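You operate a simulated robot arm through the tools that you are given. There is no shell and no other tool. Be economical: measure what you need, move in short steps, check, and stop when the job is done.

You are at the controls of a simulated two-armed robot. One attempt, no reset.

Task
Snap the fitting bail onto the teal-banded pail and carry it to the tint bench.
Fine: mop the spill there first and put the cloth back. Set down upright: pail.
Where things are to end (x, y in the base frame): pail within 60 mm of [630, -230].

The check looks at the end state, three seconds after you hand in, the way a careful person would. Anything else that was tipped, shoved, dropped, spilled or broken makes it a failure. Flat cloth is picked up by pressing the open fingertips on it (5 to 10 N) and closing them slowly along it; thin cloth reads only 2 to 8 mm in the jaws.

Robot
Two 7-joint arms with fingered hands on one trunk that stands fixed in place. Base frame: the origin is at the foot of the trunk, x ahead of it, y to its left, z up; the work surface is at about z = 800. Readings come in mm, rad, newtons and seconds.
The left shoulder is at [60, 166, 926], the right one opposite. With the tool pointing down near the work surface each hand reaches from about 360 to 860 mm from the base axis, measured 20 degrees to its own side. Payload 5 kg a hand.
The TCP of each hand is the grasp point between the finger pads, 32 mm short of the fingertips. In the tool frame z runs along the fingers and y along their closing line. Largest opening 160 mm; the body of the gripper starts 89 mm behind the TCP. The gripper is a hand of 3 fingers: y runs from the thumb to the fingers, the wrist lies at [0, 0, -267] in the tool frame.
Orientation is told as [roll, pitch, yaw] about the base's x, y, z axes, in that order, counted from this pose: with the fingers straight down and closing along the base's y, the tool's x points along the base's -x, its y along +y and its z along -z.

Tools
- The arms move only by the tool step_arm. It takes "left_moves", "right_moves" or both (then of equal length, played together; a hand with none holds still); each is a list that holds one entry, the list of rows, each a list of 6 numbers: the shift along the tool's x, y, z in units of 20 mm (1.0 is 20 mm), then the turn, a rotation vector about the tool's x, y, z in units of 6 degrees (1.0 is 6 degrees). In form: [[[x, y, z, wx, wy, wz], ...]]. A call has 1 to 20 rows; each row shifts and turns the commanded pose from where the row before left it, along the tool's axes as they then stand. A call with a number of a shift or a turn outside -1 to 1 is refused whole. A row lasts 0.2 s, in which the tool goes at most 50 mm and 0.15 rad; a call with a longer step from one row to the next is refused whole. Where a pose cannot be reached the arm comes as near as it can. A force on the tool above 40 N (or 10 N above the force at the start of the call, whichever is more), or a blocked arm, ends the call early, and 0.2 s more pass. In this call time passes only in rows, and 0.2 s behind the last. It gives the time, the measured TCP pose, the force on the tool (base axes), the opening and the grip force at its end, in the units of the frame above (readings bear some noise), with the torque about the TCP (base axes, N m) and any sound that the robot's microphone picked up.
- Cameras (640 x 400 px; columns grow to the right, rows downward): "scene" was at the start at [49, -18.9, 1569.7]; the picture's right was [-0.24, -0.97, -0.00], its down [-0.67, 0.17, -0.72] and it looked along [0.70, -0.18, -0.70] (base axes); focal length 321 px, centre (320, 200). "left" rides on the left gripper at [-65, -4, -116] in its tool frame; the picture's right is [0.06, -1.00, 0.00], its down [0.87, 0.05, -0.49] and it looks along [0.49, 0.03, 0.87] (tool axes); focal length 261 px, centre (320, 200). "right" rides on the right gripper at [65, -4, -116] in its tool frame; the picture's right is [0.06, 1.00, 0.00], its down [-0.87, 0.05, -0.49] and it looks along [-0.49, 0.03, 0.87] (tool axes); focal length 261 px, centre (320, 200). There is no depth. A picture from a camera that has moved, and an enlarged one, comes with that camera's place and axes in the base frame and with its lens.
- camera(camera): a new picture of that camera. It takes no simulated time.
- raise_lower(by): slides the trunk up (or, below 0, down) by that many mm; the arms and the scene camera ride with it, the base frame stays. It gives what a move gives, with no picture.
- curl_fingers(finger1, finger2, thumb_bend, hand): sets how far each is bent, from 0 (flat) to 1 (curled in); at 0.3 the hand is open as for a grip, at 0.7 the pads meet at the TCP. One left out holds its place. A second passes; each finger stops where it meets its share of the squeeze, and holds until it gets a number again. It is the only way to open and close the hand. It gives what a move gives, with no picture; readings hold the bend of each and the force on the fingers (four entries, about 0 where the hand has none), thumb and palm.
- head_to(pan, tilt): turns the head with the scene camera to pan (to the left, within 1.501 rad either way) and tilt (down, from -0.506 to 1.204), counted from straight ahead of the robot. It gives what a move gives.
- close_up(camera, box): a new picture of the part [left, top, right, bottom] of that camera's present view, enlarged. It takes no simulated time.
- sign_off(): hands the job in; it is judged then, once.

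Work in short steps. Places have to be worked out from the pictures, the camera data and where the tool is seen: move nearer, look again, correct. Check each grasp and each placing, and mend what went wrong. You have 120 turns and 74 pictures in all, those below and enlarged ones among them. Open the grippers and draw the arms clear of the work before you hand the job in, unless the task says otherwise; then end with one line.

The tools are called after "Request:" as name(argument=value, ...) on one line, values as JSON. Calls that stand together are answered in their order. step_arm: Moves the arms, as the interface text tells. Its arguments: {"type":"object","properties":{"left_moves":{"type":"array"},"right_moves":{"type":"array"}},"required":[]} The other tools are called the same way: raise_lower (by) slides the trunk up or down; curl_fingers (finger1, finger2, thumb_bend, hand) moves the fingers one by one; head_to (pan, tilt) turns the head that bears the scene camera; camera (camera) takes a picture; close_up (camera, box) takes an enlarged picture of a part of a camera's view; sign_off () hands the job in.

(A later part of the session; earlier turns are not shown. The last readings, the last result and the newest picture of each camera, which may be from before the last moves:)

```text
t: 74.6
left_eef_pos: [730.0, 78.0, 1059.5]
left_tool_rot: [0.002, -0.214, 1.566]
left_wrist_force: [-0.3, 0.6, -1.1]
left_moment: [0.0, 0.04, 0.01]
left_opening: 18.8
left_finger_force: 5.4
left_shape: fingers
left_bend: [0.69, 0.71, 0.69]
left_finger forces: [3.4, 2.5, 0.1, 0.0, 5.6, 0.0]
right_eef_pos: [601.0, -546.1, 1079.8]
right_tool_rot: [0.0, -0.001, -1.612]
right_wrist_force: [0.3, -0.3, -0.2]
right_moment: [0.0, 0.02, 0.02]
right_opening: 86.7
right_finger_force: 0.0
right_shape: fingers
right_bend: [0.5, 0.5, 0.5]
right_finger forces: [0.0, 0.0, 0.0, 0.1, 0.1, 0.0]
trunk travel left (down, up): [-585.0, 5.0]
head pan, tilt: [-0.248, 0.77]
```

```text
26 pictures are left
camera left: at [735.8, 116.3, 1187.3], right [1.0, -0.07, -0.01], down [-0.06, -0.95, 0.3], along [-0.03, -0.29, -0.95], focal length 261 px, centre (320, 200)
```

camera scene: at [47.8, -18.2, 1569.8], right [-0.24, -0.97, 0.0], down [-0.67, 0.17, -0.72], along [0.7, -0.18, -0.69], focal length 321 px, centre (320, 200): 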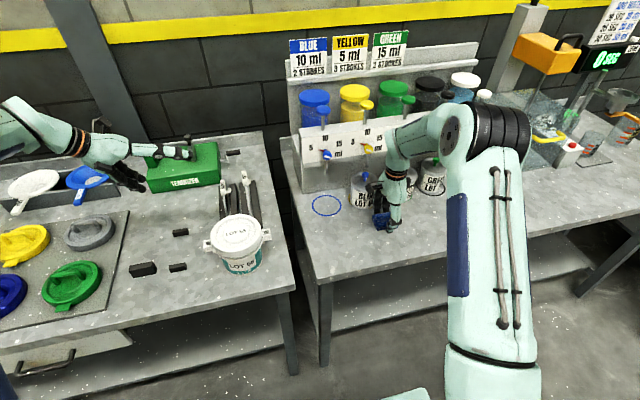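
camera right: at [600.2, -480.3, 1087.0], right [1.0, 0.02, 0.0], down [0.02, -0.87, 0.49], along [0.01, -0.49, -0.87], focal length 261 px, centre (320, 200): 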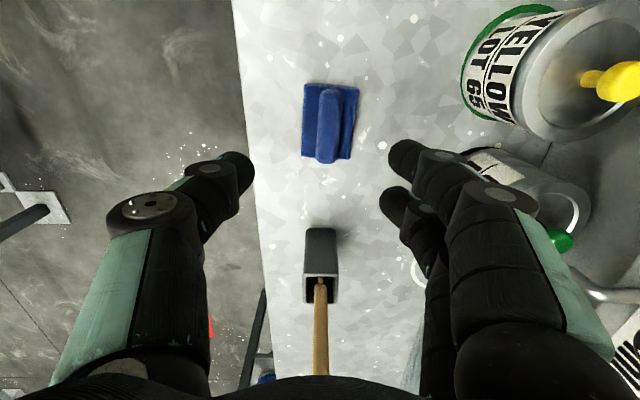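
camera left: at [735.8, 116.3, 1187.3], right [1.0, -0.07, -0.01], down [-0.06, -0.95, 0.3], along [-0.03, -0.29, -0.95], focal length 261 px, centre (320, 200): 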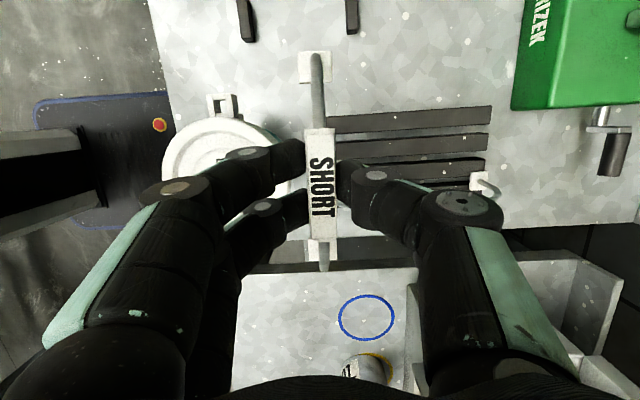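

Rotated with the bail aligned along y. Moving over the ears (ear holes ≈ (627,138) and (627,-19)).

Request:
step_arm(left_moves=[[[0.163, 0.867, -0.035, 0, 0, 0], [0.163, 0.867, -0.035, 0, 0, 0], [0.163, 0.867, -0.035, 0, 0, 0], [0.163, 0.867, -0.035, 0, 0, 0], [0.163, 0.867, -0.035, 0, 0, 0], [0.163, 0.867, -0.035, 0, 0, 0]]])

Request:
camera(camera="left")

Request:
close_up(camera="scene", box=[190, 170, 310, 290])

```text
t: 76.0
left_eef_pos: [625.5, 57.4, 1058.2]
left_tool_rot: [0.003, -0.212, 1.564]
left_wrist_force: [-0.7, 0.2, -0.8]
left_moment: [0.0, -0.05, -0.02]
left_opening: 19.1
left_finger_force: 5.4
left_shape: fingers
left_bend: [0.69, 0.71, 0.69]
left_finger forces: [3.3, 2.3, 0.1, 0.0, 5.3, 0.0]
right_eef_pos: [601.7, -546.5, 1080.0]
right_tool_rot: [-0.001, 0.0, -1.612]
right_wrist_force: [0.5, 0.4, 0.5]
right_moment: [-0.01, 0.03, 0.0]
right_opening: 86.6
right_finger_force: 0.0
right_shape: fingers
right_bend: [0.5, 0.5, 0.5]
right_finger forces: [0.1, 0.0, 0.1, 0.0, 0.0, 0.1]
trunk travel left (down, up): [-585.0, 5.0]
head pan, tilt: [-0.248, 0.77]
```

```text
25 pictures are left
camera left: at [630.5, 95.6, 1186.5], right [1.0, -0.07, -0.01], down [-0.06, -0.95, 0.3], along [-0.03, -0.3, -0.95], focal length 261 px, centre (320, 200)
```

left: 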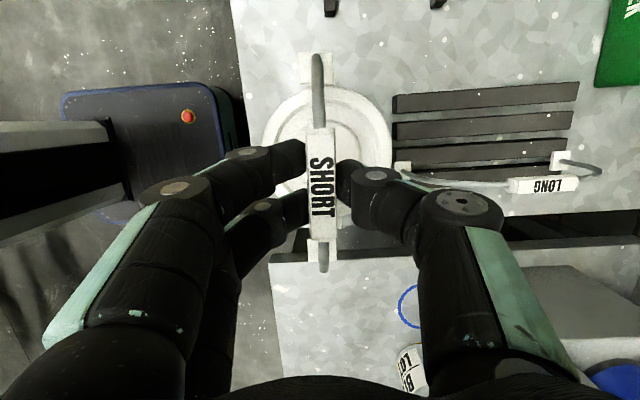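

```text
3.33 times, centred on (250, 230) of scene
camera zoom: at [48.6, -19.3, 1679.7], right [-0.24, -0.97, 0.0], down [-0.67, 0.17, -0.72], along [0.7, -0.18, -0.7], focal length 1069 px, centre (553, 100)
```

zoom: 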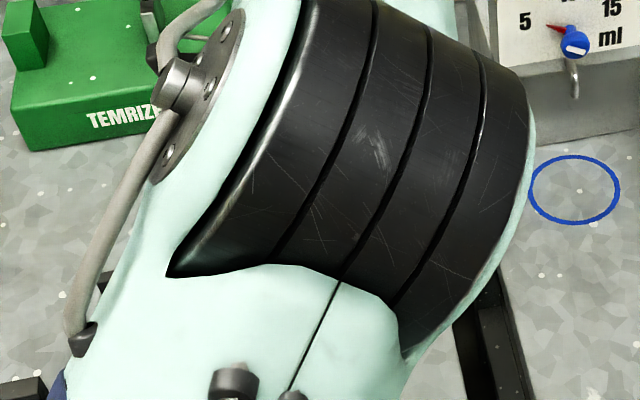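

Scene view is blocked by the arm; the left camera shows the far foot over the ear. Lowering 40 mm and looking close.

Request:
step_arm(left_moves=[[[0.14, 0, 0.652, 0, 0, 0], [0.14, 0, 0.652, 0, 0, 0], [0.14, 0, 0.652, 0, 0, 0]]])

Request:
close_up(camera="left", box=[260, 30, 380, 105])

```text
t: 76.8
left_eef_pos: [624.3, 57.4, 1019.0]
left_tool_rot: [0.002, -0.213, 1.564]
left_wrist_force: [-0.9, -0.1, -0.2]
left_moment: [-0.02, -0.01, 0.0]
left_opening: 18.6
left_finger_force: 5.3
left_shape: fingers
left_bend: [0.7, 0.71, 0.69]
left_finger forces: [3.5, 2.5, 0.0, 0.1, 5.4, 0.0]
right_eef_pos: [601.7, -546.2, 1079.9]
right_tool_rot: [0.0, 0.0, -1.614]
right_wrist_force: [-0.3, 0.6, -0.7]
right_moment: [0.0, -0.02, -0.01]
right_opening: 86.6
right_finger_force: 0.0
right_shape: fingers
right_bend: [0.5, 0.5, 0.5]
right_finger forces: [0.0, 0.0, 0.0, 0.0, 0.1, 0.0]
trunk travel left (down, up): [-585.0, 5.0]
head pan, tilt: [-0.248, 0.77]
```

```text
5.33 times, centred on (320, 68) of left
camera zoom: at [631.2, 96.7, 1147.0], right [1.0, -0.07, -0.01], down [-0.06, -0.95, 0.3], along [-0.03, -0.3, -0.95], focal length 1390 px, centre (320, 907)
```

zoom: 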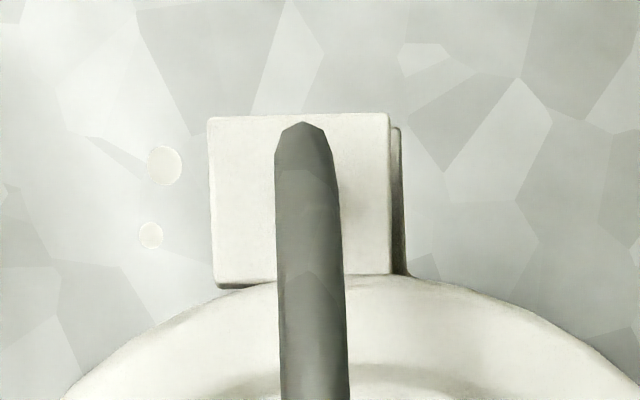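

Far foot is ≈3 mm short in x of the ear (≈631). Checking the near foot for yaw.

Request:
close_up(camera="left", box=[260, 215, 380, 290])

```text
5.33 times, centred on (320, 252) of left
camera zoom: at [631.2, 96.7, 1147.0], right [1.0, -0.07, -0.01], down [-0.06, -0.95, 0.3], along [-0.03, -0.3, -0.95], focal length 1390 px, centre (320, -80)
```

zoom: 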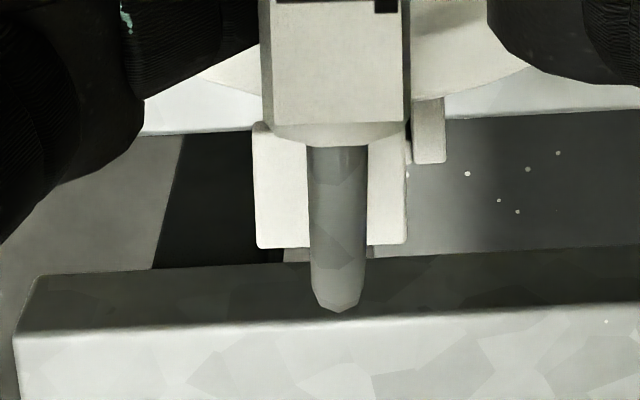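

Near foot is at x≈623, y≈−20; far foot (628,135); ears at x≈631, y 135/−17. Correct +5.4 mm x, +1.5 mm y, +2° yaw at this height, then recheck.

Request:
step_arm(left_moves=[[[-0.073, -0.27, 0.016, -0.07, 0, -0.326]]])

Request:
close_up(camera="left", box=[260, 30, 380, 105])

Request:
close_up(camera="left", box=[260, 215, 380, 290])

```text
t: 77.2
left_eef_pos: [633.7, 60.0, 1019.7]
left_tool_rot: [0.002, -0.212, 1.598]
left_wrist_force: [1.1, 0.0, -0.4]
left_moment: [0.01, 0.02, 0.04]
left_opening: 18.4
left_finger_force: 5.5
left_shape: fingers
left_bend: [0.7, 0.71, 0.69]
left_finger forces: [3.3, 2.1, 0.0, 0.0, 5.4, 0.1]
right_eef_pos: [602.3, -545.4, 1080.3]
right_tool_rot: [0.0, 0.0, -1.615]
right_wrist_force: [0.9, -0.2, 1.0]
right_moment: [-0.03, -0.02, -0.01]
right_opening: 86.7
right_finger_force: 0.1
right_shape: fingers
right_bend: [0.5, 0.5, 0.5]
right_finger forces: [0.0, 0.0, 0.0, 0.0, 0.0, 0.0]
trunk travel left (down, up): [-585.0, 5.0]
head pan, tilt: [-0.248, 0.77]
```

```text
5.33 times, centred on (320, 68) of left
camera zoom: at [636.3, 99.0, 1147.1], right [1.0, -0.03, -0.01], down [-0.03, -0.95, 0.3], along [-0.02, -0.3, -0.95], focal length 1390 px, centre (320, 907)
```

zoom: 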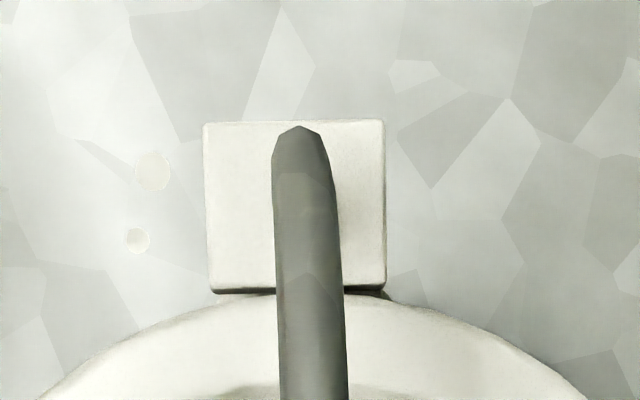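

```text
5.33 times, centred on (320, 252) of left
camera zoom: at [636.3, 99.0, 1147.1], right [1.0, -0.03, -0.01], down [-0.03, -0.95, 0.3], along [-0.02, -0.3, -0.95], focal length 1390 px, centre (320, -80)
```

zoom: 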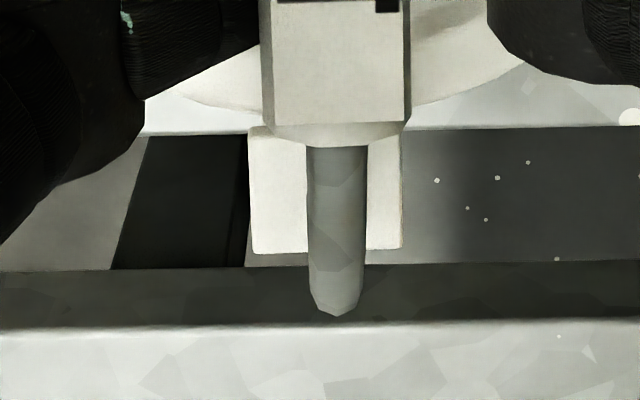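

Both feet now centred over the ears (≈(631.5,136) and (631,−17.5)). Lowering slowly.

Request:
step_arm(left_moves=[[[0.042, 0, 0.196, 0, 0, 0], [0.042, 0, 0.196, 0, 0, 0], [0.042, 0, 0.196, 0, 0, 0]]])

Request:
camera(camera="left")

```text
t: 78.0
left_eef_pos: [632.4, 58.4, 1008.3]
left_tool_rot: [0.004, -0.213, 1.598]
left_wrist_force: [0.9, -0.5, -0.1]
left_moment: [-0.01, -0.02, 0.01]
left_opening: 18.6
left_finger_force: 5.0
left_shape: fingers
left_bend: [0.7, 0.71, 0.69]
left_finger forces: [3.5, 2.2, 0.0, 0.1, 5.4, 0.0]
right_eef_pos: [601.7, -546.3, 1079.6]
right_tool_rot: [0.001, 0.0, -1.613]
right_wrist_force: [0.4, 0.3, 0.3]
right_moment: [-0.02, -0.01, 0.0]
right_opening: 86.7
right_finger_force: 0.0
right_shape: fingers
right_bend: [0.5, 0.5, 0.5]
right_finger forces: [0.0, 0.0, 0.0, 0.1, 0.1, 0.0]
trunk travel left (down, up): [-585.0, 5.0]
head pan, tilt: [-0.248, 0.77]
```

```text
19 pictures are left
camera left: at [635.8, 98.2, 1135.4], right [1.0, -0.03, -0.01], down [-0.03, -0.95, 0.3], along [-0.02, -0.3, -0.95], focal length 261 px, centre (320, 200)
```

left: 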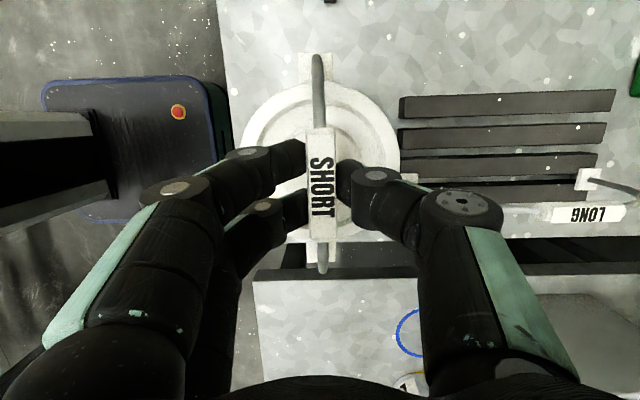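

No contact yet. Continue down in 3 mm steps.

Request:
step_arm(left_moves=[[[0.031, 0, 0.147, 0, 0, 0], [0.031, 0, 0.147, 0, 0, 0], [0.031, 0, 0.147, 0, 0, 0]]])

```text
t: 78.8
left_eef_pos: [630.7, 57.6, 998.8]
left_tool_rot: [0.001, -0.213, 1.597]
left_wrist_force: [-1.0, -3.9, 0.1]
left_moment: [-0.01, 0.01, 0.04]
left_opening: 17.3
left_finger_force: 4.6
left_shape: fingers
left_bend: [0.7, 0.71, 0.69]
left_finger forces: [3.2, 2.1, 0.1, 0.0, 3.9, 0.1]
right_eef_pos: [602.0, -546.7, 1080.5]
right_tool_rot: [0.001, 0.0, -1.615]
right_wrist_force: [0.4, 0.2, -0.2]
right_moment: [-0.01, 0.01, -0.05]
right_opening: 86.8
right_finger_force: 0.1
right_shape: fingers
right_bend: [0.5, 0.5, 0.5]
right_finger forces: [0.1, 0.0, 0.0, 0.0, 0.0, 0.1]
trunk travel left (down, up): [-585.0, 5.0]
head pan, tilt: [-0.248, 0.77]
```

A −3.9 N side force in y suggests the pins are engaging. Zoom on both feet.

Request:
close_up(camera="left", box=[260, 30, 380, 105])

Request:
close_up(camera="left", box=[260, 215, 380, 290])

```text
5.33 times, centred on (320, 68) of left
camera zoom: at [635.0, 97.1, 1126.1], right [1.0, -0.03, -0.01], down [-0.03, -0.95, 0.3], along [-0.02, -0.3, -0.95], focal length 1390 px, centre (320, 907)
```

zoom: 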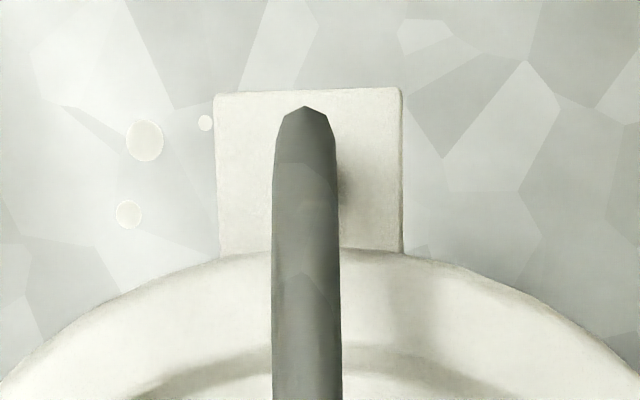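

```text
5.33 times, centred on (320, 252) of left
camera zoom: at [635.0, 97.1, 1126.1], right [1.0, -0.03, -0.01], down [-0.03, -0.95, 0.3], along [-0.02, -0.3, -0.95], focal length 1390 px, centre (320, -80)
```

zoom: 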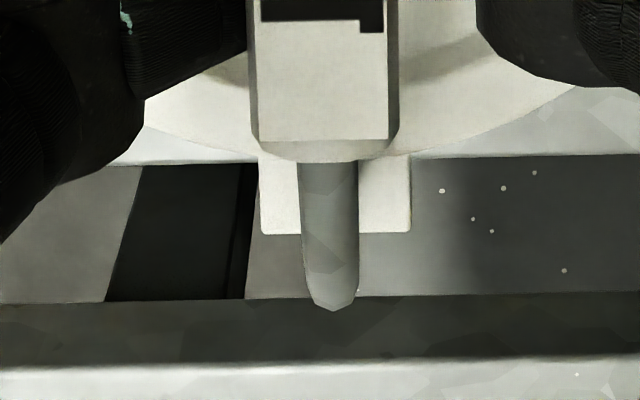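

Feet have dropped to rim level and self-centred slightly. Ease 1 mm −y, 1.5 mm +x, and lower another 6 mm.

Request:
step_arm(left_moves=[[[0.05, -0.075, -0.01, 0, 0, 0], [0.031, 0, 0.147, 0, 0, 0], [0.031, 0, 0.147, 0, 0, 0]]])

```text
t: 79.6
left_eef_pos: [633.0, 58.2, 992.4]
left_tool_rot: [0.002, -0.212, 1.599]
left_wrist_force: [-2.9, -1.5, 0.1]
left_moment: [0.04, 0.04, 0.03]
left_opening: 13.3
left_finger_force: 2.0
left_shape: fingers
left_bend: [0.7, 0.71, 0.71]
left_finger forces: [2.1, 1.4, 0.0, 0.1, 0.7, 0.0]
right_eef_pos: [600.7, -547.6, 1080.4]
right_tool_rot: [0.0, 0.001, -1.613]
right_wrist_force: [-0.2, 1.0, -0.2]
right_moment: [0.01, -0.04, 0.01]
right_opening: 86.7
right_finger_force: 0.2
right_shape: fingers
right_bend: [0.5, 0.5, 0.5]
right_finger forces: [0.0, 0.0, 0.1, 0.0, 0.0, 0.0]
trunk travel left (down, up): [-585.0, 5.0]
head pan, tilt: [-0.248, 0.77]
```

The bail has stopped against the ears (grip now riding up in the fingers). Release gently and look.

Request:
curl_fingers(hand="left", finger1=0.66, finger2=0.66, thumb_bend=0.66)

Request:
camera(camera="left")

```text
t: 80.6
left_eef_pos: [634.1, 58.7, 992.9]
left_tool_rot: [0.003, -0.213, 1.599]
left_wrist_force: [0.7, -0.5, -0.2]
left_moment: [0.03, 0.01, 0.01]
left_opening: 24.7
left_finger_force: 0.1
left_shape: fingers
left_bend: [0.66, 0.66, 0.66]
left_finger forces: [0.0, 0.0, 0.0, 0.0, 0.0, 0.0]
right_eef_pos: [602.0, -545.9, 1080.9]
right_tool_rot: [0.001, 0.0, -1.612]
right_wrist_force: [-0.7, -0.4, -0.4]
right_moment: [0.0, -0.02, 0.02]
right_opening: 86.4
right_finger_force: 0.0
right_shape: fingers
right_bend: [0.5, 0.5, 0.5]
right_finger forces: [0.0, 0.0, 0.1, 0.0, 0.0, 0.0]
trunk travel left (down, up): [-585.0, 5.0]
head pan, tilt: [-0.248, 0.77]
```

```text
16 pictures are left
camera left: at [637.1, 97.2, 1121.2], right [1.0, -0.03, -0.01], down [-0.03, -0.95, 0.3], along [-0.02, -0.3, -0.95], focal length 261 px, centre (320, 200)
```

left: 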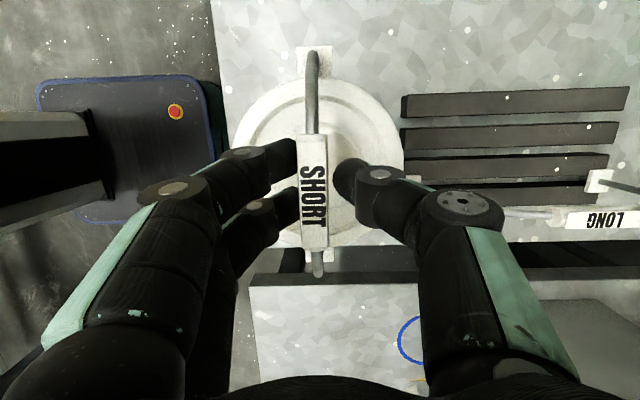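

The bail stands by itself in the ears. Open wider, rise clear, straighten the hand, and close the fist to press the bail home.

Request:
curl_fingers(hand="left", finger1=0.55, finger2=0.55, thumb_bend=0.55)

Request:
step_arm(left_moves=[[[-0.184, 0, -0.856, 0, 0, 0], [-0.184, 0, -0.856, 0, 0, 0], [-0.184, 0, -0.856, 0, 0, 0], [-0.184, 0, -0.856, 0, 0, 0], [0, 0, 0, 0, 1, 0], [0, 0, 0, 0, 1, 0]]])

Request:
curl_fingers(hand="left", finger1=0.74, finger2=0.74, thumb_bend=0.74)

Request:
camera(camera="left")

```text
t: 81.6
left_eef_pos: [633.2, 58.6, 992.5]
left_tool_rot: [0.002, -0.214, 1.6]
left_wrist_force: [0.9, 0.0, -0.2]
left_moment: [0.0, 0.02, -0.02]
left_opening: 66.3
left_finger_force: 0.1
left_shape: fingers
left_bend: [0.55, 0.55, 0.55]
left_finger forces: [0.0, 0.0, 0.1, 0.0, 0.0, 0.0]
right_eef_pos: [601.2, -546.0, 1080.5]
right_tool_rot: [0.001, 0.0, -1.613]
right_wrist_force: [0.2, -0.1, -0.2]
right_moment: [0.0, -0.02, -0.02]
right_opening: 86.7
right_finger_force: 0.0
right_shape: fingers
right_bend: [0.5, 0.5, 0.5]
right_finger forces: [0.0, 0.0, 0.0, 0.0, 0.1, 0.0]
trunk travel left (down, up): [-585.0, 5.0]
head pan, tilt: [-0.248, 0.77]
```

```text
t: 83.0
left_eef_pos: [632.8, 57.4, 1062.6]
left_tool_rot: [0.001, -0.001, 1.602]
left_wrist_force: [0.2, 0.2, -0.8]
left_moment: [0.01, 0.0, -0.02]
left_opening: 66.5
left_finger_force: 0.1
left_shape: fingers
left_bend: [0.55, 0.55, 0.55]
left_finger forces: [0.0, 0.1, 0.0, 0.0, 0.1, 0.0]
right_eef_pos: [601.9, -544.9, 1080.7]
right_tool_rot: [-0.001, 0.001, -1.611]
right_wrist_force: [0.2, -0.2, -0.4]
right_moment: [-0.01, -0.01, -0.01]
right_opening: 86.8
right_finger_force: 0.1
right_shape: fingers
right_bend: [0.5, 0.5, 0.5]
right_finger forces: [0.1, 0.0, 0.0, 0.1, 0.0, 0.1]
trunk travel left (down, up): [-585.0, 5.0]
head pan, tilt: [-0.248, 0.77]
```

```text
t: 84.0
left_eef_pos: [633.1, 57.6, 1062.3]
left_tool_rot: [0.001, -0.003, 1.599]
left_wrist_force: [-0.2, -0.4, 0.4]
left_moment: [-0.01, -0.01, -0.01]
left_opening: 4.6
left_finger_force: 0.1
left_shape: fingers
left_bend: [0.73, 0.73, 0.73]
left_finger forces: [0.1, 0.1, 0.0, 0.0, 0.1, 0.0]
right_eef_pos: [601.6, -545.5, 1080.6]
right_tool_rot: [0.0, 0.0, -1.613]
right_wrist_force: [-0.4, 1.3, -0.6]
right_moment: [0.0, -0.01, 0.01]
right_opening: 86.8
right_finger_force: 0.1
right_shape: fingers
right_bend: [0.5, 0.5, 0.5]
right_finger forces: [0.1, 0.0, 0.0, 0.0, 0.1, 0.0]
trunk travel left (down, up): [-585.0, 5.0]
head pan, tilt: [-0.248, 0.77]
```

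```text
15 pictures are left
camera left: at [636.1, 122.5, 1179.5], right [1.0, -0.03, 0.0], down [-0.03, -0.87, 0.49], along [-0.02, -0.49, -0.87], focal length 261 px, centre (320, 200)
```

left: 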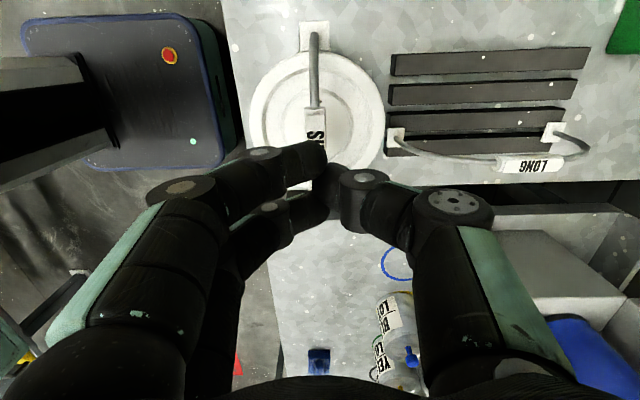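

Fist meets ~5 mm to +x of the grip's axis. Shift −5 mm x, +2 mm y, and lower 32 mm to near contact.

Request:
step_arm(left_moves=[[[-0.12, 0.25, 0, 0, 0, 0], [0, 0, 0.6, 0, 0, 0], [0, 0, 0.6, 0, 0, 0], [0, 0, 0.2, 0, 0, 0], [0, 0, 0.15, 0, 0, 0], [0, 0, 0.15, 0, 0, 0]]])

Request:
camera(camera="left")

```text
t: 85.4
left_eef_pos: [628.3, 59.6, 1029.1]
left_tool_rot: [0.001, -0.003, 1.599]
left_wrist_force: [-0.5, 0.1, 1.1]
left_moment: [-0.04, 0.01, 0.0]
left_opening: 4.5
left_finger_force: 0.0
left_shape: fingers
left_bend: [0.73, 0.73, 0.73]
left_finger forces: [0.0, 0.0, 0.1, 0.1, 0.1, 0.1]
right_eef_pos: [600.9, -546.6, 1080.0]
right_tool_rot: [0.0, 0.001, -1.613]
right_wrist_force: [0.6, 0.8, 0.2]
right_moment: [0.03, 0.02, -0.02]
right_opening: 87.0
right_finger_force: 0.1
right_shape: fingers
right_bend: [0.5, 0.5, 0.5]
right_finger forces: [0.0, 0.0, 0.0, 0.1, 0.0, 0.0]
trunk travel left (down, up): [-585.0, 5.0]
head pan, tilt: [-0.248, 0.77]
```

```text
14 pictures are left
camera left: at [631.0, 125.1, 1145.8], right [1.0, -0.03, 0.0], down [-0.03, -0.87, 0.49], along [-0.02, -0.49, -0.87], focal length 261 px, centre (320, 200)
```

left: 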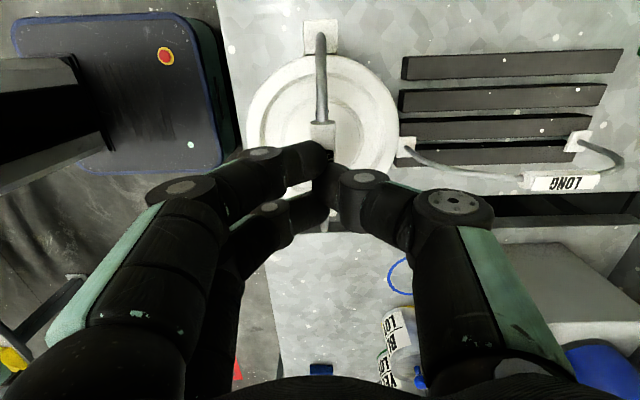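

Fist is now centred over the grip (u≈326 vs 323). Pressing down in 2 mm steps.

Request:
step_arm(left_moves=[[[0, 0, 0.1, 0, 0, 0], [0, 0, 0.1, 0, 0, 0], [0, 0, 0.1, 0, 0, 0], [0, 0, 0.1, 0, 0, 0], [0, 0, 0.1, 0, 0, 0]]])

```text
t: 86.6
left_eef_pos: [627.8, 61.1, 1023.3]
left_tool_rot: [-0.007, -0.003, 1.599]
left_wrist_force: [-1.4, 1.1, 35.8]
left_moment: [-0.02, -0.12, -0.17]
left_opening: 5.3
left_finger_force: 22.0
left_shape: fingers
left_bend: [0.74, 0.74, 0.73]
left_finger forces: [10.8, 14.1, 0.0, 0.0, 19.3, 0.0]
right_eef_pos: [599.5, -546.0, 1083.2]
right_tool_rot: [0.003, 0.001, -1.612]
right_wrist_force: [0.2, 0.3, 0.5]
right_moment: [-0.01, -0.03, -0.02]
right_opening: 86.7
right_finger_force: 0.1
right_shape: fingers
right_bend: [0.5, 0.5, 0.5]
right_finger forces: [0.1, 0.1, 0.1, 0.1, 0.0, 0.0]
trunk travel left (down, up): [-585.0, 5.0]
head pan, tilt: [-0.248, 0.77]
```

36 N firm, no click yet. Look closely at the far foot before pushing further.

Request:
close_up(camera="left", box=[290, 5, 354, 45])

```text
10.00 times, centred on (322, 25) of left
camera zoom: at [630.4, 125.7, 1140.2], right [1.0, -0.03, 0.0], down [-0.03, -0.87, 0.49], along [-0.01, -0.49, -0.87], focal length 2606 px, centre (300, 1950)
```

zoom: 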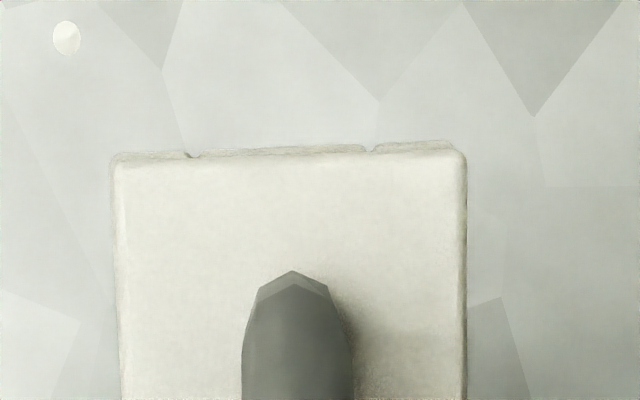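

Plate sits square on the ear. Pushing a bit further to see if it clicks.

Request:
step_arm(left_moves=[[[0, 0, 0.1, 0, 0, 0], [0, 0, 0.1, 0, 0, 0]]])

```text
t: 87.0
left_eef_pos: [629.8, 61.5, 1023.7]
left_tool_rot: [-0.006, 0.0, 1.6]
left_wrist_force: [-8.7, 1.5, 27.1]
left_moment: [-0.03, 0.2, -0.07]
left_opening: 5.7
left_finger_force: 17.5
left_shape: fingers
left_bend: [0.74, 0.75, 0.73]
left_finger forces: [12.8, 13.9, 0.1, 0.0, 8.6, 0.0]
right_eef_pos: [599.4, -545.8, 1081.2]
right_tool_rot: [0.003, -0.001, -1.612]
right_wrist_force: [-0.2, 0.2, -0.4]
right_moment: [-0.01, 0.04, 0.0]
right_opening: 86.6
right_finger_force: 0.2
right_shape: fingers
right_bend: [0.5, 0.5, 0.5]
right_finger forces: [0.0, 0.0, 0.0, 0.1, 0.0, 0.1]
trunk travel left (down, up): [-585.0, 5.0]
head pan, tilt: [-0.248, 0.77]
stopped in row 2 (left hand): the force on the tool passed its limit at 48 N (the readings are from after the stop); the commanded pose is now the measured one
```

Peak 48 N without a click heard. Back off upward and aside to view the bail's seating from the scene camera.

Request:
step_arm(left_moves=[[[0, 0, -0.5, 0, 0, 0], [0, 0, -1, 0, 0, 0], [0, 0, -1, 0, 0, 0], [0, 0, -1, 0, 0, 0], [-1, 0, 0, 0, 0, 0], [-1, 0, 0, 0, 0, 0], [-1, 0, 0, 0, 0, 0], [-1, 0, 0, 0, 0, 0], [-1, 0, 0, 0, 0, 0], [-1, 0, 0, 0, 0, 0], [-1, 0, 0, 0, 0, 0], [-1, 0, 0, 0, 0, 0], [-1, 0, 0, 0, 0, 0], [-1, 0, 0, 0, 0, 0]]])

Request:
close_up(camera="scene", box=[190, 210, 310, 300])

```text
t: 90.0
left_eef_pos: [622.8, 261.9, 1091.8]
left_tool_rot: [-0.003, -0.002, 1.597]
left_wrist_force: [0.5, 0.4, -0.1]
left_moment: [-0.01, -0.02, -0.03]
left_opening: 4.3
left_finger_force: 0.0
left_shape: fingers
left_bend: [0.74, 0.74, 0.73]
left_finger forces: [0.0, 0.1, 0.0, 0.0, 0.0, 0.0]
right_eef_pos: [600.8, -545.4, 1080.7]
right_tool_rot: [0.0, -0.001, -1.612]
right_wrist_force: [-0.1, 0.0, -0.8]
right_moment: [0.0, -0.03, -0.03]
right_opening: 86.5
right_finger_force: 0.1
right_shape: fingers
right_bend: [0.5, 0.5, 0.5]
right_finger forces: [0.2, 0.0, 0.1, 0.0, 0.0, 0.0]
trunk travel left (down, up): [-585.0, 5.0]
head pan, tilt: [-0.248, 0.77]
```

```text
4.44 times, centred on (250, 255) of scene
camera zoom: at [49.2, -18.4, 1679.7], right [-0.24, -0.97, 0.0], down [-0.67, 0.17, -0.72], along [0.7, -0.18, -0.7], focal length 1426 px, centre (631, -44)
```

zoom: 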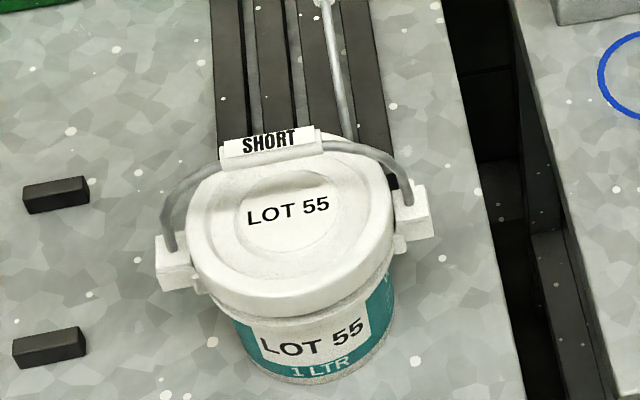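

Bail stands on both ears. Zooming on each joint for a gap.

Request:
close_up(camera="scene", box=[214, 246, 246, 270])

Request:
close_up(camera="scene", box=[255, 235, 287, 259])

```text
16.00 times, centred on (230, 258) of scene
camera zoom: at [49.2, -18.4, 1679.7], right [-0.24, -0.97, 0.0], down [-0.67, 0.17, -0.72], along [0.7, -0.18, -0.7], focal length 5133 px, centre (1760, -728)
```

zoom: 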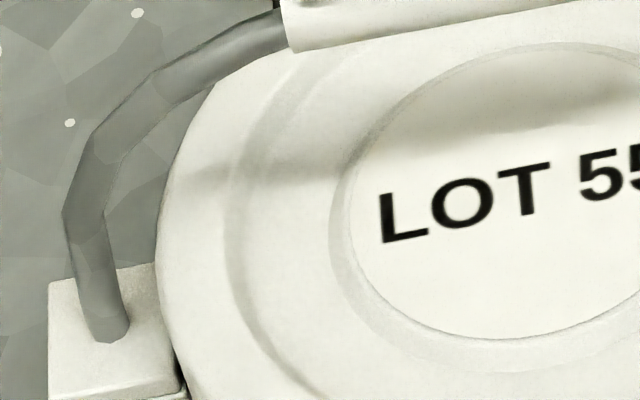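

```text
16.00 times, centred on (271, 247) of scene
camera zoom: at [49.2, -18.4, 1679.7], right [-0.24, -0.97, 0.0], down [-0.67, 0.17, -0.72], along [0.7, -0.18, -0.7], focal length 5133 px, centre (1104, -552)
```

zoom: 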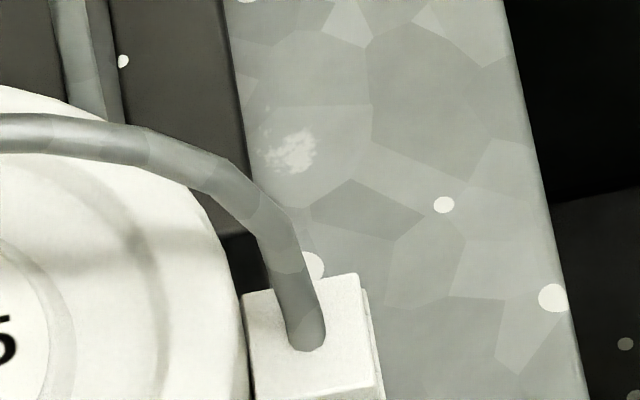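

One more, slightly lower, covering both joints' front faces.

Request:
close_up(camera="scene", box=[212, 254, 236, 284])

```text
13.33 times, centred on (224, 269) of scene
camera zoom: at [49.2, -18.4, 1679.7], right [-0.24, -0.97, 0.0], down [-0.67, 0.17, -0.72], along [0.7, -0.18, -0.7], focal length 4278 px, centre (1600, -720)
```

zoom: 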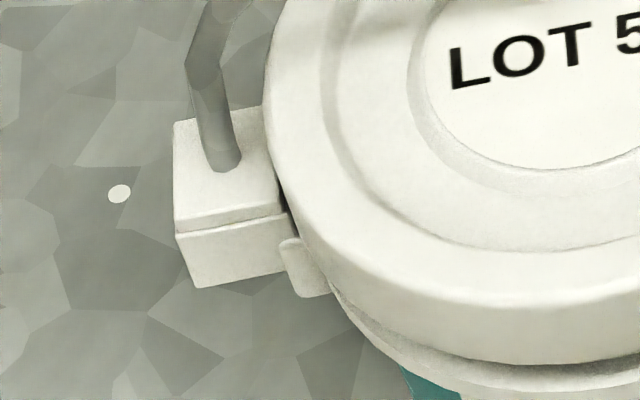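

Plate is flush on the ear. Now hook the grip: open the hand, return over it, descend with fingers straddling.

Request:
curl_fingers(hand="left", finger1=0.53, finger2=0.53, thumb_bend=0.53)

Request:
step_arm(left_moves=[[[1, -0.015, 0, 0, 0, 0], [1, -0.015, 0, 0, 0, 0], [1, -0.015, 0, 0, 0, 0], [1, -0.015, 0, 0, 0, 0], [1, -0.015, 0, 0, 0, 0], [1, -0.015, 0, 0, 0, 0], [1, -0.015, 0, 0, 0, 0], [1, -0.015, 0, 0, 0, 0], [1, -0.015, 0, 0, 0, 0], [1, -0.015, 0, 0, 0, 0], [0, 0, 1, 0, 0, 0], [0, 0, 1, 0, 0, 0]]])

Request:
camera(camera="left")

```text
t: 91.0
left_eef_pos: [623.7, 260.9, 1092.4]
left_tool_rot: [-0.005, -0.002, 1.599]
left_wrist_force: [-0.6, -0.6, -0.3]
left_moment: [0.01, 0.0, 0.01]
left_opening: 74.5
left_finger_force: 0.1
left_shape: fingers
left_bend: [0.53, 0.53, 0.53]
left_finger forces: [0.1, 0.0, 0.0, 0.0, 0.0, 0.1]
right_eef_pos: [601.7, -546.5, 1080.4]
right_tool_rot: [-0.001, 0.0, -1.611]
right_wrist_force: [0.2, -0.9, 0.4]
right_moment: [0.01, 0.02, 0.01]
right_opening: 86.8
right_finger_force: 0.1
right_shape: fingers
right_bend: [0.5, 0.5, 0.5]
right_finger forces: [0.0, 0.1, 0.0, 0.0, 0.0, 0.0]
trunk travel left (down, up): [-585.0, 5.0]
head pan, tilt: [-0.248, 0.77]
```

```text
t: 93.6
left_eef_pos: [631.5, 61.9, 1048.0]
left_tool_rot: [-0.004, -0.001, 1.599]
left_wrist_force: [1.1, 0.0, -0.2]
left_moment: [0.01, 0.02, 0.03]
left_opening: 74.6
left_finger_force: 0.0
left_shape: fingers
left_bend: [0.53, 0.53, 0.53]
left_finger forces: [0.0, 0.0, 0.0, 0.1, 0.1, 0.1]
right_eef_pos: [601.7, -547.1, 1081.3]
right_tool_rot: [0.001, 0.0, -1.613]
right_wrist_force: [0.5, 0.3, 0.7]
right_moment: [-0.01, -0.02, 0.02]
right_opening: 86.7
right_finger_force: 0.2
right_shape: fingers
right_bend: [0.5, 0.5, 0.5]
right_finger forces: [0.1, 0.0, 0.0, 0.0, 0.0, 0.0]
trunk travel left (down, up): [-585.0, 5.0]
head pan, tilt: [-0.248, 0.77]
```

```text
8 pictures are left
camera left: at [635.9, 126.5, 1165.8], right [1.0, -0.03, 0.0], down [-0.03, -0.87, 0.49], along [-0.01, -0.49, -0.87], focal length 261 px, centre (320, 200)
```

left: 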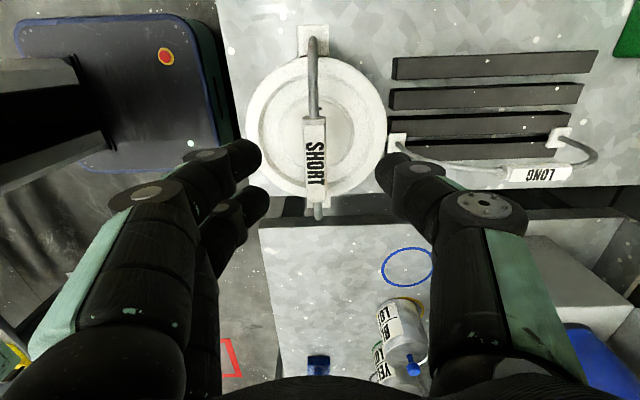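

Centred. Descend to TCP ≈ 967 (tips ≈ 935, above the lid) and curl the fingers under the grip.

Request:
step_arm(left_moves=[[[0, 0, 1, 0, 0, 0], [0, 0, 1, 0, 0, 0], [0, 0, 1, 0, 0, 0], [0, 0, 0.5, 0, 0, 0], [0, 0, 0.5, 0, 0, 0]]])

Request:
curl_fingers(hand="left", finger1=0.68, finger2=0.68, thumb_bend=0.68)

Request:
curl_fingers(hand="left", finger1=0.8, finger2=0.8, thumb_bend=0.8)

```text
t: 94.8
left_eef_pos: [633.3, 60.4, 969.1]
left_tool_rot: [-0.002, -0.001, 1.598]
left_wrist_force: [0.2, -0.1, 0.9]
left_moment: [0.0, -0.01, -0.01]
left_opening: 74.9
left_finger_force: 0.7
left_shape: fingers
left_bend: [0.53, 0.53, 0.53]
left_finger forces: [0.1, 0.4, 0.0, 0.1, 0.1, 0.0]
right_eef_pos: [601.0, -545.4, 1081.9]
right_tool_rot: [0.001, 0.0, -1.611]
right_wrist_force: [-0.7, 0.1, -0.4]
right_moment: [0.01, 0.03, 0.01]
right_opening: 86.5
right_finger_force: 0.1
right_shape: fingers
right_bend: [0.5, 0.5, 0.5]
right_finger forces: [0.0, 0.1, 0.0, 0.0, 0.0, 0.0]
trunk travel left (down, up): [-585.0, 5.0]
head pan, tilt: [-0.248, 0.77]
```

```text
t: 95.8
left_eef_pos: [632.2, 60.4, 970.8]
left_tool_rot: [-0.002, -0.002, 1.599]
left_wrist_force: [-0.5, 0.9, -0.8]
left_moment: [0.01, 0.0, 0.01]
left_opening: 19.2
left_finger_force: 0.0
left_shape: fingers
left_bend: [0.68, 0.68, 0.68]
left_finger forces: [0.0, 0.0, 0.1, 0.0, 0.0, 0.0]
right_eef_pos: [600.0, -546.1, 1080.9]
right_tool_rot: [0.001, 0.0, -1.613]
right_wrist_force: [0.4, 0.3, 0.1]
right_moment: [0.0, -0.02, 0.03]
right_opening: 86.8
right_finger_force: 0.1
right_shape: fingers
right_bend: [0.5, 0.5, 0.5]
right_finger forces: [0.0, 0.1, 0.1, 0.0, 0.0, 0.1]
trunk travel left (down, up): [-585.0, 5.0]
head pan, tilt: [-0.248, 0.77]
```

```text
t: 96.8
left_eef_pos: [634.0, 60.1, 969.3]
left_tool_rot: [-0.003, -0.001, 1.599]
left_wrist_force: [0.4, -0.3, 0.4]
left_moment: [0.01, -0.01, 0.02]
left_opening: 2.3
left_finger_force: 0.1
left_shape: fingers
left_bend: [0.77, 0.77, 0.76]
left_finger forces: [0.1, 0.0, 0.1, 0.0, 0.0, 0.0]
right_eef_pos: [600.6, -545.3, 1080.7]
right_tool_rot: [0.001, -0.002, -1.613]
right_wrist_force: [0.8, 0.3, 0.1]
right_moment: [0.01, 0.01, -0.01]
right_opening: 86.6
right_finger_force: 0.1
right_shape: fingers
right_bend: [0.5, 0.5, 0.5]
right_finger forces: [0.0, 0.0, 0.0, 0.0, 0.0, 0.1]
trunk travel left (down, up): [-585.0, 5.0]
head pan, tilt: [-0.248, 0.77]
```

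Caged under the grip. Curl tighter and lift slowly while watching the force.

Request:
curl_fingers(hand="left", finger1=0.95, finger2=0.95, thumb_bend=0.95)

Request:
step_arm(left_moves=[[[0, 0, -0.15, 0, 0, 0], [0, 0, -0.15, 0, 0, 0], [0, 0, -0.1, 0, 0, 0]]])

```text
t: 97.8
left_eef_pos: [633.1, 60.4, 969.5]
left_tool_rot: [-0.002, -0.002, 1.6]
left_wrist_force: [-0.1, 0.4, 0.4]
left_moment: [-0.01, 0.01, 0.01]
left_opening: 1.4
left_finger_force: 0.0
left_shape: fingers
left_bend: [0.85, 0.85, 0.87]
left_finger forces: [0.0, 0.1, 0.0, 0.0, 0.0, 0.0]
right_eef_pos: [602.0, -546.0, 1081.1]
right_tool_rot: [0.001, 0.001, -1.612]
right_wrist_force: [-0.3, 0.7, 0.5]
right_moment: [-0.03, 0.04, -0.02]
right_opening: 86.5
right_finger_force: 0.1
right_shape: fingers
right_bend: [0.5, 0.5, 0.5]
right_finger forces: [0.0, 0.1, 0.1, 0.1, 0.0, 0.0]
trunk travel left (down, up): [-585.0, 5.0]
head pan, tilt: [-0.248, 0.77]
```

```text
t: 98.6
left_eef_pos: [632.3, 61.8, 977.5]
left_tool_rot: [-0.001, -0.005, 1.599]
left_wrist_force: [-0.3, 0.2, -12.3]
left_moment: [0.01, -0.01, 0.01]
left_opening: 1.5
left_finger_force: 0.1
left_shape: fingers
left_bend: [0.85, 0.85, 0.87]
left_finger forces: [0.0, 0.0, 0.1, 0.0, 0.0, 0.0]
right_eef_pos: [601.2, -544.8, 1080.1]
right_tool_rot: [0.0, 0.0, -1.613]
right_wrist_force: [-0.5, -0.6, 0.6]
right_moment: [0.03, 0.0, 0.03]
right_opening: 86.7
right_finger_force: 0.0
right_shape: fingers
right_bend: [0.5, 0.5, 0.5]
right_finger forces: [0.0, 0.1, 0.0, 0.1, 0.0, 0.0]
trunk travel left (down, up): [-585.0, 5.0]
head pan, tilt: [-0.248, 0.77]
```

12 N load: the bail is pulling on the pail. Lift a few more mm.

Request:
step_arm(left_moves=[[[0, 0, -0.1, 0, 0, 0], [0, 0, -0.1, 0, 0, 0], [0, 0, -0.1, 0, 0, 0], [0, 0, -0.1, 0, 0, 0]]])

Request:
camera(camera="left")

```text
t: 99.6
left_eef_pos: [633.9, 61.9, 986.0]
left_tool_rot: [-0.001, -0.001, 1.599]
left_wrist_force: [0.2, -0.2, -12.7]
left_moment: [0.0, 0.0, -0.02]
left_opening: 1.7
left_finger_force: 0.1
left_shape: fingers
left_bend: [0.85, 0.85, 0.87]
left_finger forces: [0.1, 0.1, 0.0, 0.0, 0.0, 0.0]
right_eef_pos: [601.5, -545.7, 1080.8]
right_tool_rot: [0.0, 0.0, -1.613]
right_wrist_force: [0.5, 0.3, 0.3]
right_moment: [-0.03, 0.0, 0.0]
right_opening: 86.9
right_finger_force: 0.1
right_shape: fingers
right_bend: [0.5, 0.5, 0.5]
right_finger forces: [0.1, 0.0, 0.0, 0.0, 0.0, 0.0]
trunk travel left (down, up): [-585.0, 5.0]
head pan, tilt: [-0.248, 0.77]
```

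```text
7 pictures are left
camera left: at [636.6, 125.7, 1102.7], right [1.0, -0.03, 0.0], down [-0.03, -0.87, 0.49], along [-0.01, -0.49, -0.87], focal length 261 px, centre (320, 200)
```

left: 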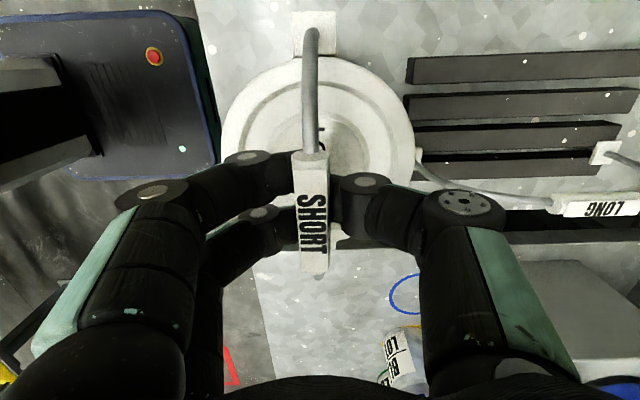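

Load steady at 12.7 N while rising: the bail is snapped and the pail hangs. Lift 50 mm more, and shift the right arm 80 mm further away.

Request:
step_arm(left_moves=[[[0, 0, -0.2, 0, 0, 0], [0, 0, -0.4, 0, 0, 0], [0, 0, -0.5, 0, 0, 0], [0, 0, -0.5, 0, 0, 0], [0, 0, -0.5, 0, 0, 0], [0, 0, -0.3, 0, 0, 0]]], right_moves=[[[-0.6, 0, -0.5, 0, 0, 0], [-0.7, 0, -0.5, 0, 0, 0], [-0.7, 0, 0, 0, 0, 0], [-0.7, 0, 0, 0, 0, 0], [-0.7, 0, 0, 0, 0, 0], [-0.6, 0, 0, 0, 0, 0]]])

Request:
step_arm(left_moves=[[[0.2, 0.006, 0, 0, 0, 0], [0.4, 0.012, 0, 0, 0, 0], [0.6, 0.017, 0, 0, 0, 0], [0.7, 0.02, 0, 0, 0, 0], [0.7, 0.02, 0, 0, 0, 0], [0.7, 0.02, 0, 0, 0, 0], [0.7, 0.02, 0, 0, 0, 0], [0.7, 0.02, 0, 0, 0, 0], [0.7, 0.02, 0, 0, 0, 0], [0.7, 0.02, 0, 0, 0, 0], [0.6, 0.017, 0, 0, 0, 0], [0.4, 0.012, 0, 0, 0, 0], [0.2, 0.006, 0, 0, 0, 0]]])

Request:
camera(camera="scene")

```text
t: 101.0
left_eef_pos: [632.7, 60.5, 1034.6]
left_tool_rot: [-0.001, -0.002, 1.597]
left_wrist_force: [-0.4, -0.4, -12.2]
left_moment: [0.01, -0.03, -0.02]
left_opening: 1.6
left_finger_force: 0.0
left_shape: fingers
left_bend: [0.85, 0.85, 0.87]
left_finger forces: [0.1, 0.0, 0.0, 0.1, 0.0, 0.1]
right_eef_pos: [597.9, -626.1, 1101.0]
right_tool_rot: [0.0, 0.001, -1.614]
right_wrist_force: [0.4, -0.1, -0.7]
right_moment: [0.0, 0.03, -0.01]
right_opening: 86.6
right_finger_force: 0.0
right_shape: fingers
right_bend: [0.5, 0.5, 0.5]
right_finger forces: [0.1, 0.0, 0.0, 0.1, 0.0, 0.0]
trunk travel left (down, up): [-585.0, 5.0]
head pan, tilt: [-0.248, 0.77]
```

```text
t: 103.8
left_eef_pos: [634.6, -83.9, 1032.3]
left_tool_rot: [-0.002, -0.003, 1.598]
left_wrist_force: [-0.1, 0.6, -12.0]
left_moment: [0.02, -0.02, 0.01]
left_opening: 1.5
left_finger_force: 0.1
left_shape: fingers
left_bend: [0.85, 0.85, 0.87]
left_finger forces: [0.0, 0.0, 0.0, 0.0, 0.1, 0.0]
right_eef_pos: [596.4, -626.3, 1100.6]
right_tool_rot: [0.001, 0.001, -1.612]
right_wrist_force: [0.5, 0.2, -0.3]
right_moment: [-0.01, -0.01, 0.02]
right_opening: 86.6
right_finger_force: 0.2
right_shape: fingers
right_bend: [0.5, 0.5, 0.5]
right_finger forces: [0.1, 0.0, 0.0, 0.0, 0.0, 0.0]
trunk travel left (down, up): [-585.0, 5.0]
head pan, tilt: [-0.248, 0.77]
```

```text
6 pictures are left
camera scene: at [50.1, -19.3, 1679.6], right [-0.24, -0.97, 0.0], down [-0.67, 0.17, -0.72], along [0.7, -0.18, -0.7], focal length 321 px, centre (320, 200)
```

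scene: 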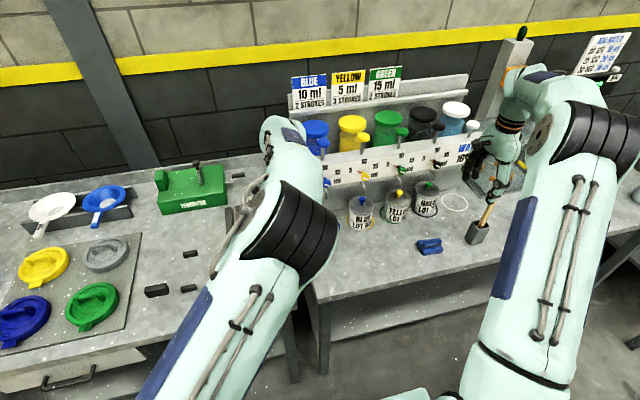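

Carry is smooth. Same move again to y ≈ −228.

Request:
step_arm(left_moves=[[[0.2, 0.006, 0, 0, 0, 0], [0.4, 0.015, 0, 0, 0, 0], [0.6, 0.025, 0, 0, 0, 0], [0.7, 0.025, 0, 0, 0, 0], [0.7, 0.025, 0, 0, 0, 0], [0.7, 0.025, 0, 0, 0, 0], [0.7, 0.025, 0, 0, 0, 0], [0.7, 0.025, 0, 0, 0, 0], [0.7, 0.025, 0, 0, 0, 0], [0.7, 0.025, 0, 0, 0, 0], [0.6, 0.02, 0, 0, 0, 0], [0.4, 0.015, 0, 0, 0, 0], [0.2, 0.006, 0, 0, 0, 0]]])

Request:
camera(camera="left")

```text
t: 106.6
left_eef_pos: [631.4, -230.9, 1032.0]
left_tool_rot: [-0.004, -0.002, 1.6]
left_wrist_force: [0.4, 0.1, -12.2]
left_moment: [0.01, 0.02, 0.01]
left_opening: 1.8
left_finger_force: 0.0
left_shape: fingers
left_bend: [0.85, 0.85, 0.87]
left_finger forces: [0.0, 0.1, 0.0, 0.0, 0.0, 0.0]
right_eef_pos: [598.2, -626.5, 1099.9]
right_tool_rot: [0.001, 0.0, -1.612]
right_wrist_force: [0.0, 0.8, -0.2]
right_moment: [0.0, 0.02, -0.01]
right_opening: 86.8
right_finger_force: 0.1
right_shape: fingers
right_bend: [0.5, 0.5, 0.5]
right_finger forces: [0.0, 0.0, 0.0, 0.1, 0.0, 0.0]
trunk travel left (down, up): [-585.0, 5.0]
head pan, tilt: [-0.248, 0.77]
```

```text
5 pictures are left
camera left: at [635.1, -166.9, 1149.2], right [1.0, -0.03, 0.0], down [-0.03, -0.87, 0.49], along [-0.02, -0.49, -0.87], focal length 261 px, centre (320, 200)
```

left: 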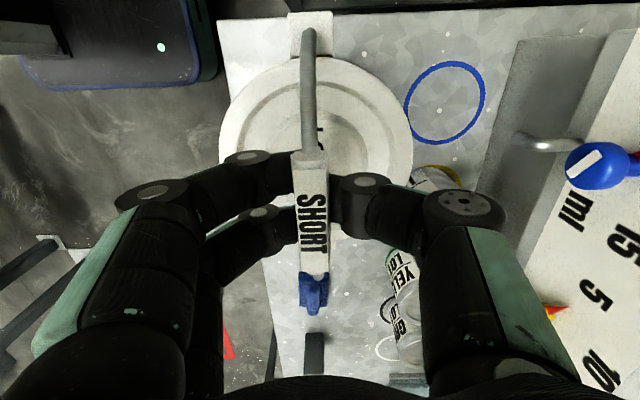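

Pail is over the target, clear of the cans. Lower slowly until the load comes off.

Request:
step_arm(left_moves=[[[0, 0, 0.3, 0, 0, 0], [0, 0, 0.5, 0, 0, 0], [0, 0, 0.5, 0, 0, 0], [0, 0, 0.5, 0, 0, 0], [0, 0, 0.3, 0, 0, 0], [0, 0, 0.2, 0, 0, 0], [0, 0, 0.15, 0, 0, 0], [0, 0, 0.15, 0, 0, 0], [0, 0, 0.15, 0, 0, 0]]])

```text
t: 108.6
left_eef_pos: [634.3, -232.2, 977.2]
left_tool_rot: [0.0, -0.005, 1.598]
left_wrist_force: [0.5, 0.4, -13.0]
left_moment: [0.01, -0.04, -0.01]
left_opening: 2.1
left_finger_force: 0.0
left_shape: fingers
left_bend: [0.85, 0.85, 0.87]
left_finger forces: [0.0, 0.0, 0.1, 0.1, 0.1, 0.0]
right_eef_pos: [597.5, -626.9, 1100.1]
right_tool_rot: [-0.001, -0.001, -1.611]
right_wrist_force: [0.2, -0.1, 0.1]
right_moment: [0.0, -0.04, 0.03]
right_opening: 86.6
right_finger_force: 0.0
right_shape: fingers
right_bend: [0.5, 0.5, 0.5]
right_finger forces: [0.1, 0.0, 0.0, 0.0, 0.1, 0.1]
trunk travel left (down, up): [-585.0, 5.0]
head pan, tilt: [-0.248, 0.77]
```

Still fully loaded; continue in 2 mm steps.

Request:
step_arm(left_moves=[[[0, 0, 0.1, 0, 0, 0], [0, 0, 0.1, 0, 0, 0], [0, 0, 0.1, 0, 0, 0]]])

```text
t: 109.4
left_eef_pos: [633.2, -229.1, 972.7]
left_tool_rot: [-0.004, -0.002, 1.598]
left_wrist_force: [3.6, -0.5, -1.2]
left_moment: [0.0, 0.03, 0.02]
left_opening: 1.2
left_finger_force: 0.0
left_shape: fingers
left_bend: [0.86, 0.86, 0.87]
left_finger forces: [0.0, 0.0, 0.1, 0.0, 0.1, 0.1]
right_eef_pos: [597.0, -626.9, 1100.7]
right_tool_rot: [0.0, 0.0, -1.612]
right_wrist_force: [0.4, -0.2, 0.6]
right_moment: [0.03, -0.02, 0.01]
right_opening: 86.6
right_finger_force: 0.0
right_shape: fingers
right_bend: [0.5, 0.5, 0.5]
right_finger forces: [0.1, 0.0, 0.0, 0.0, 0.0, 0.0]
trunk travel left (down, up): [-585.0, 5.0]
head pan, tilt: [-0.248, 0.77]
```

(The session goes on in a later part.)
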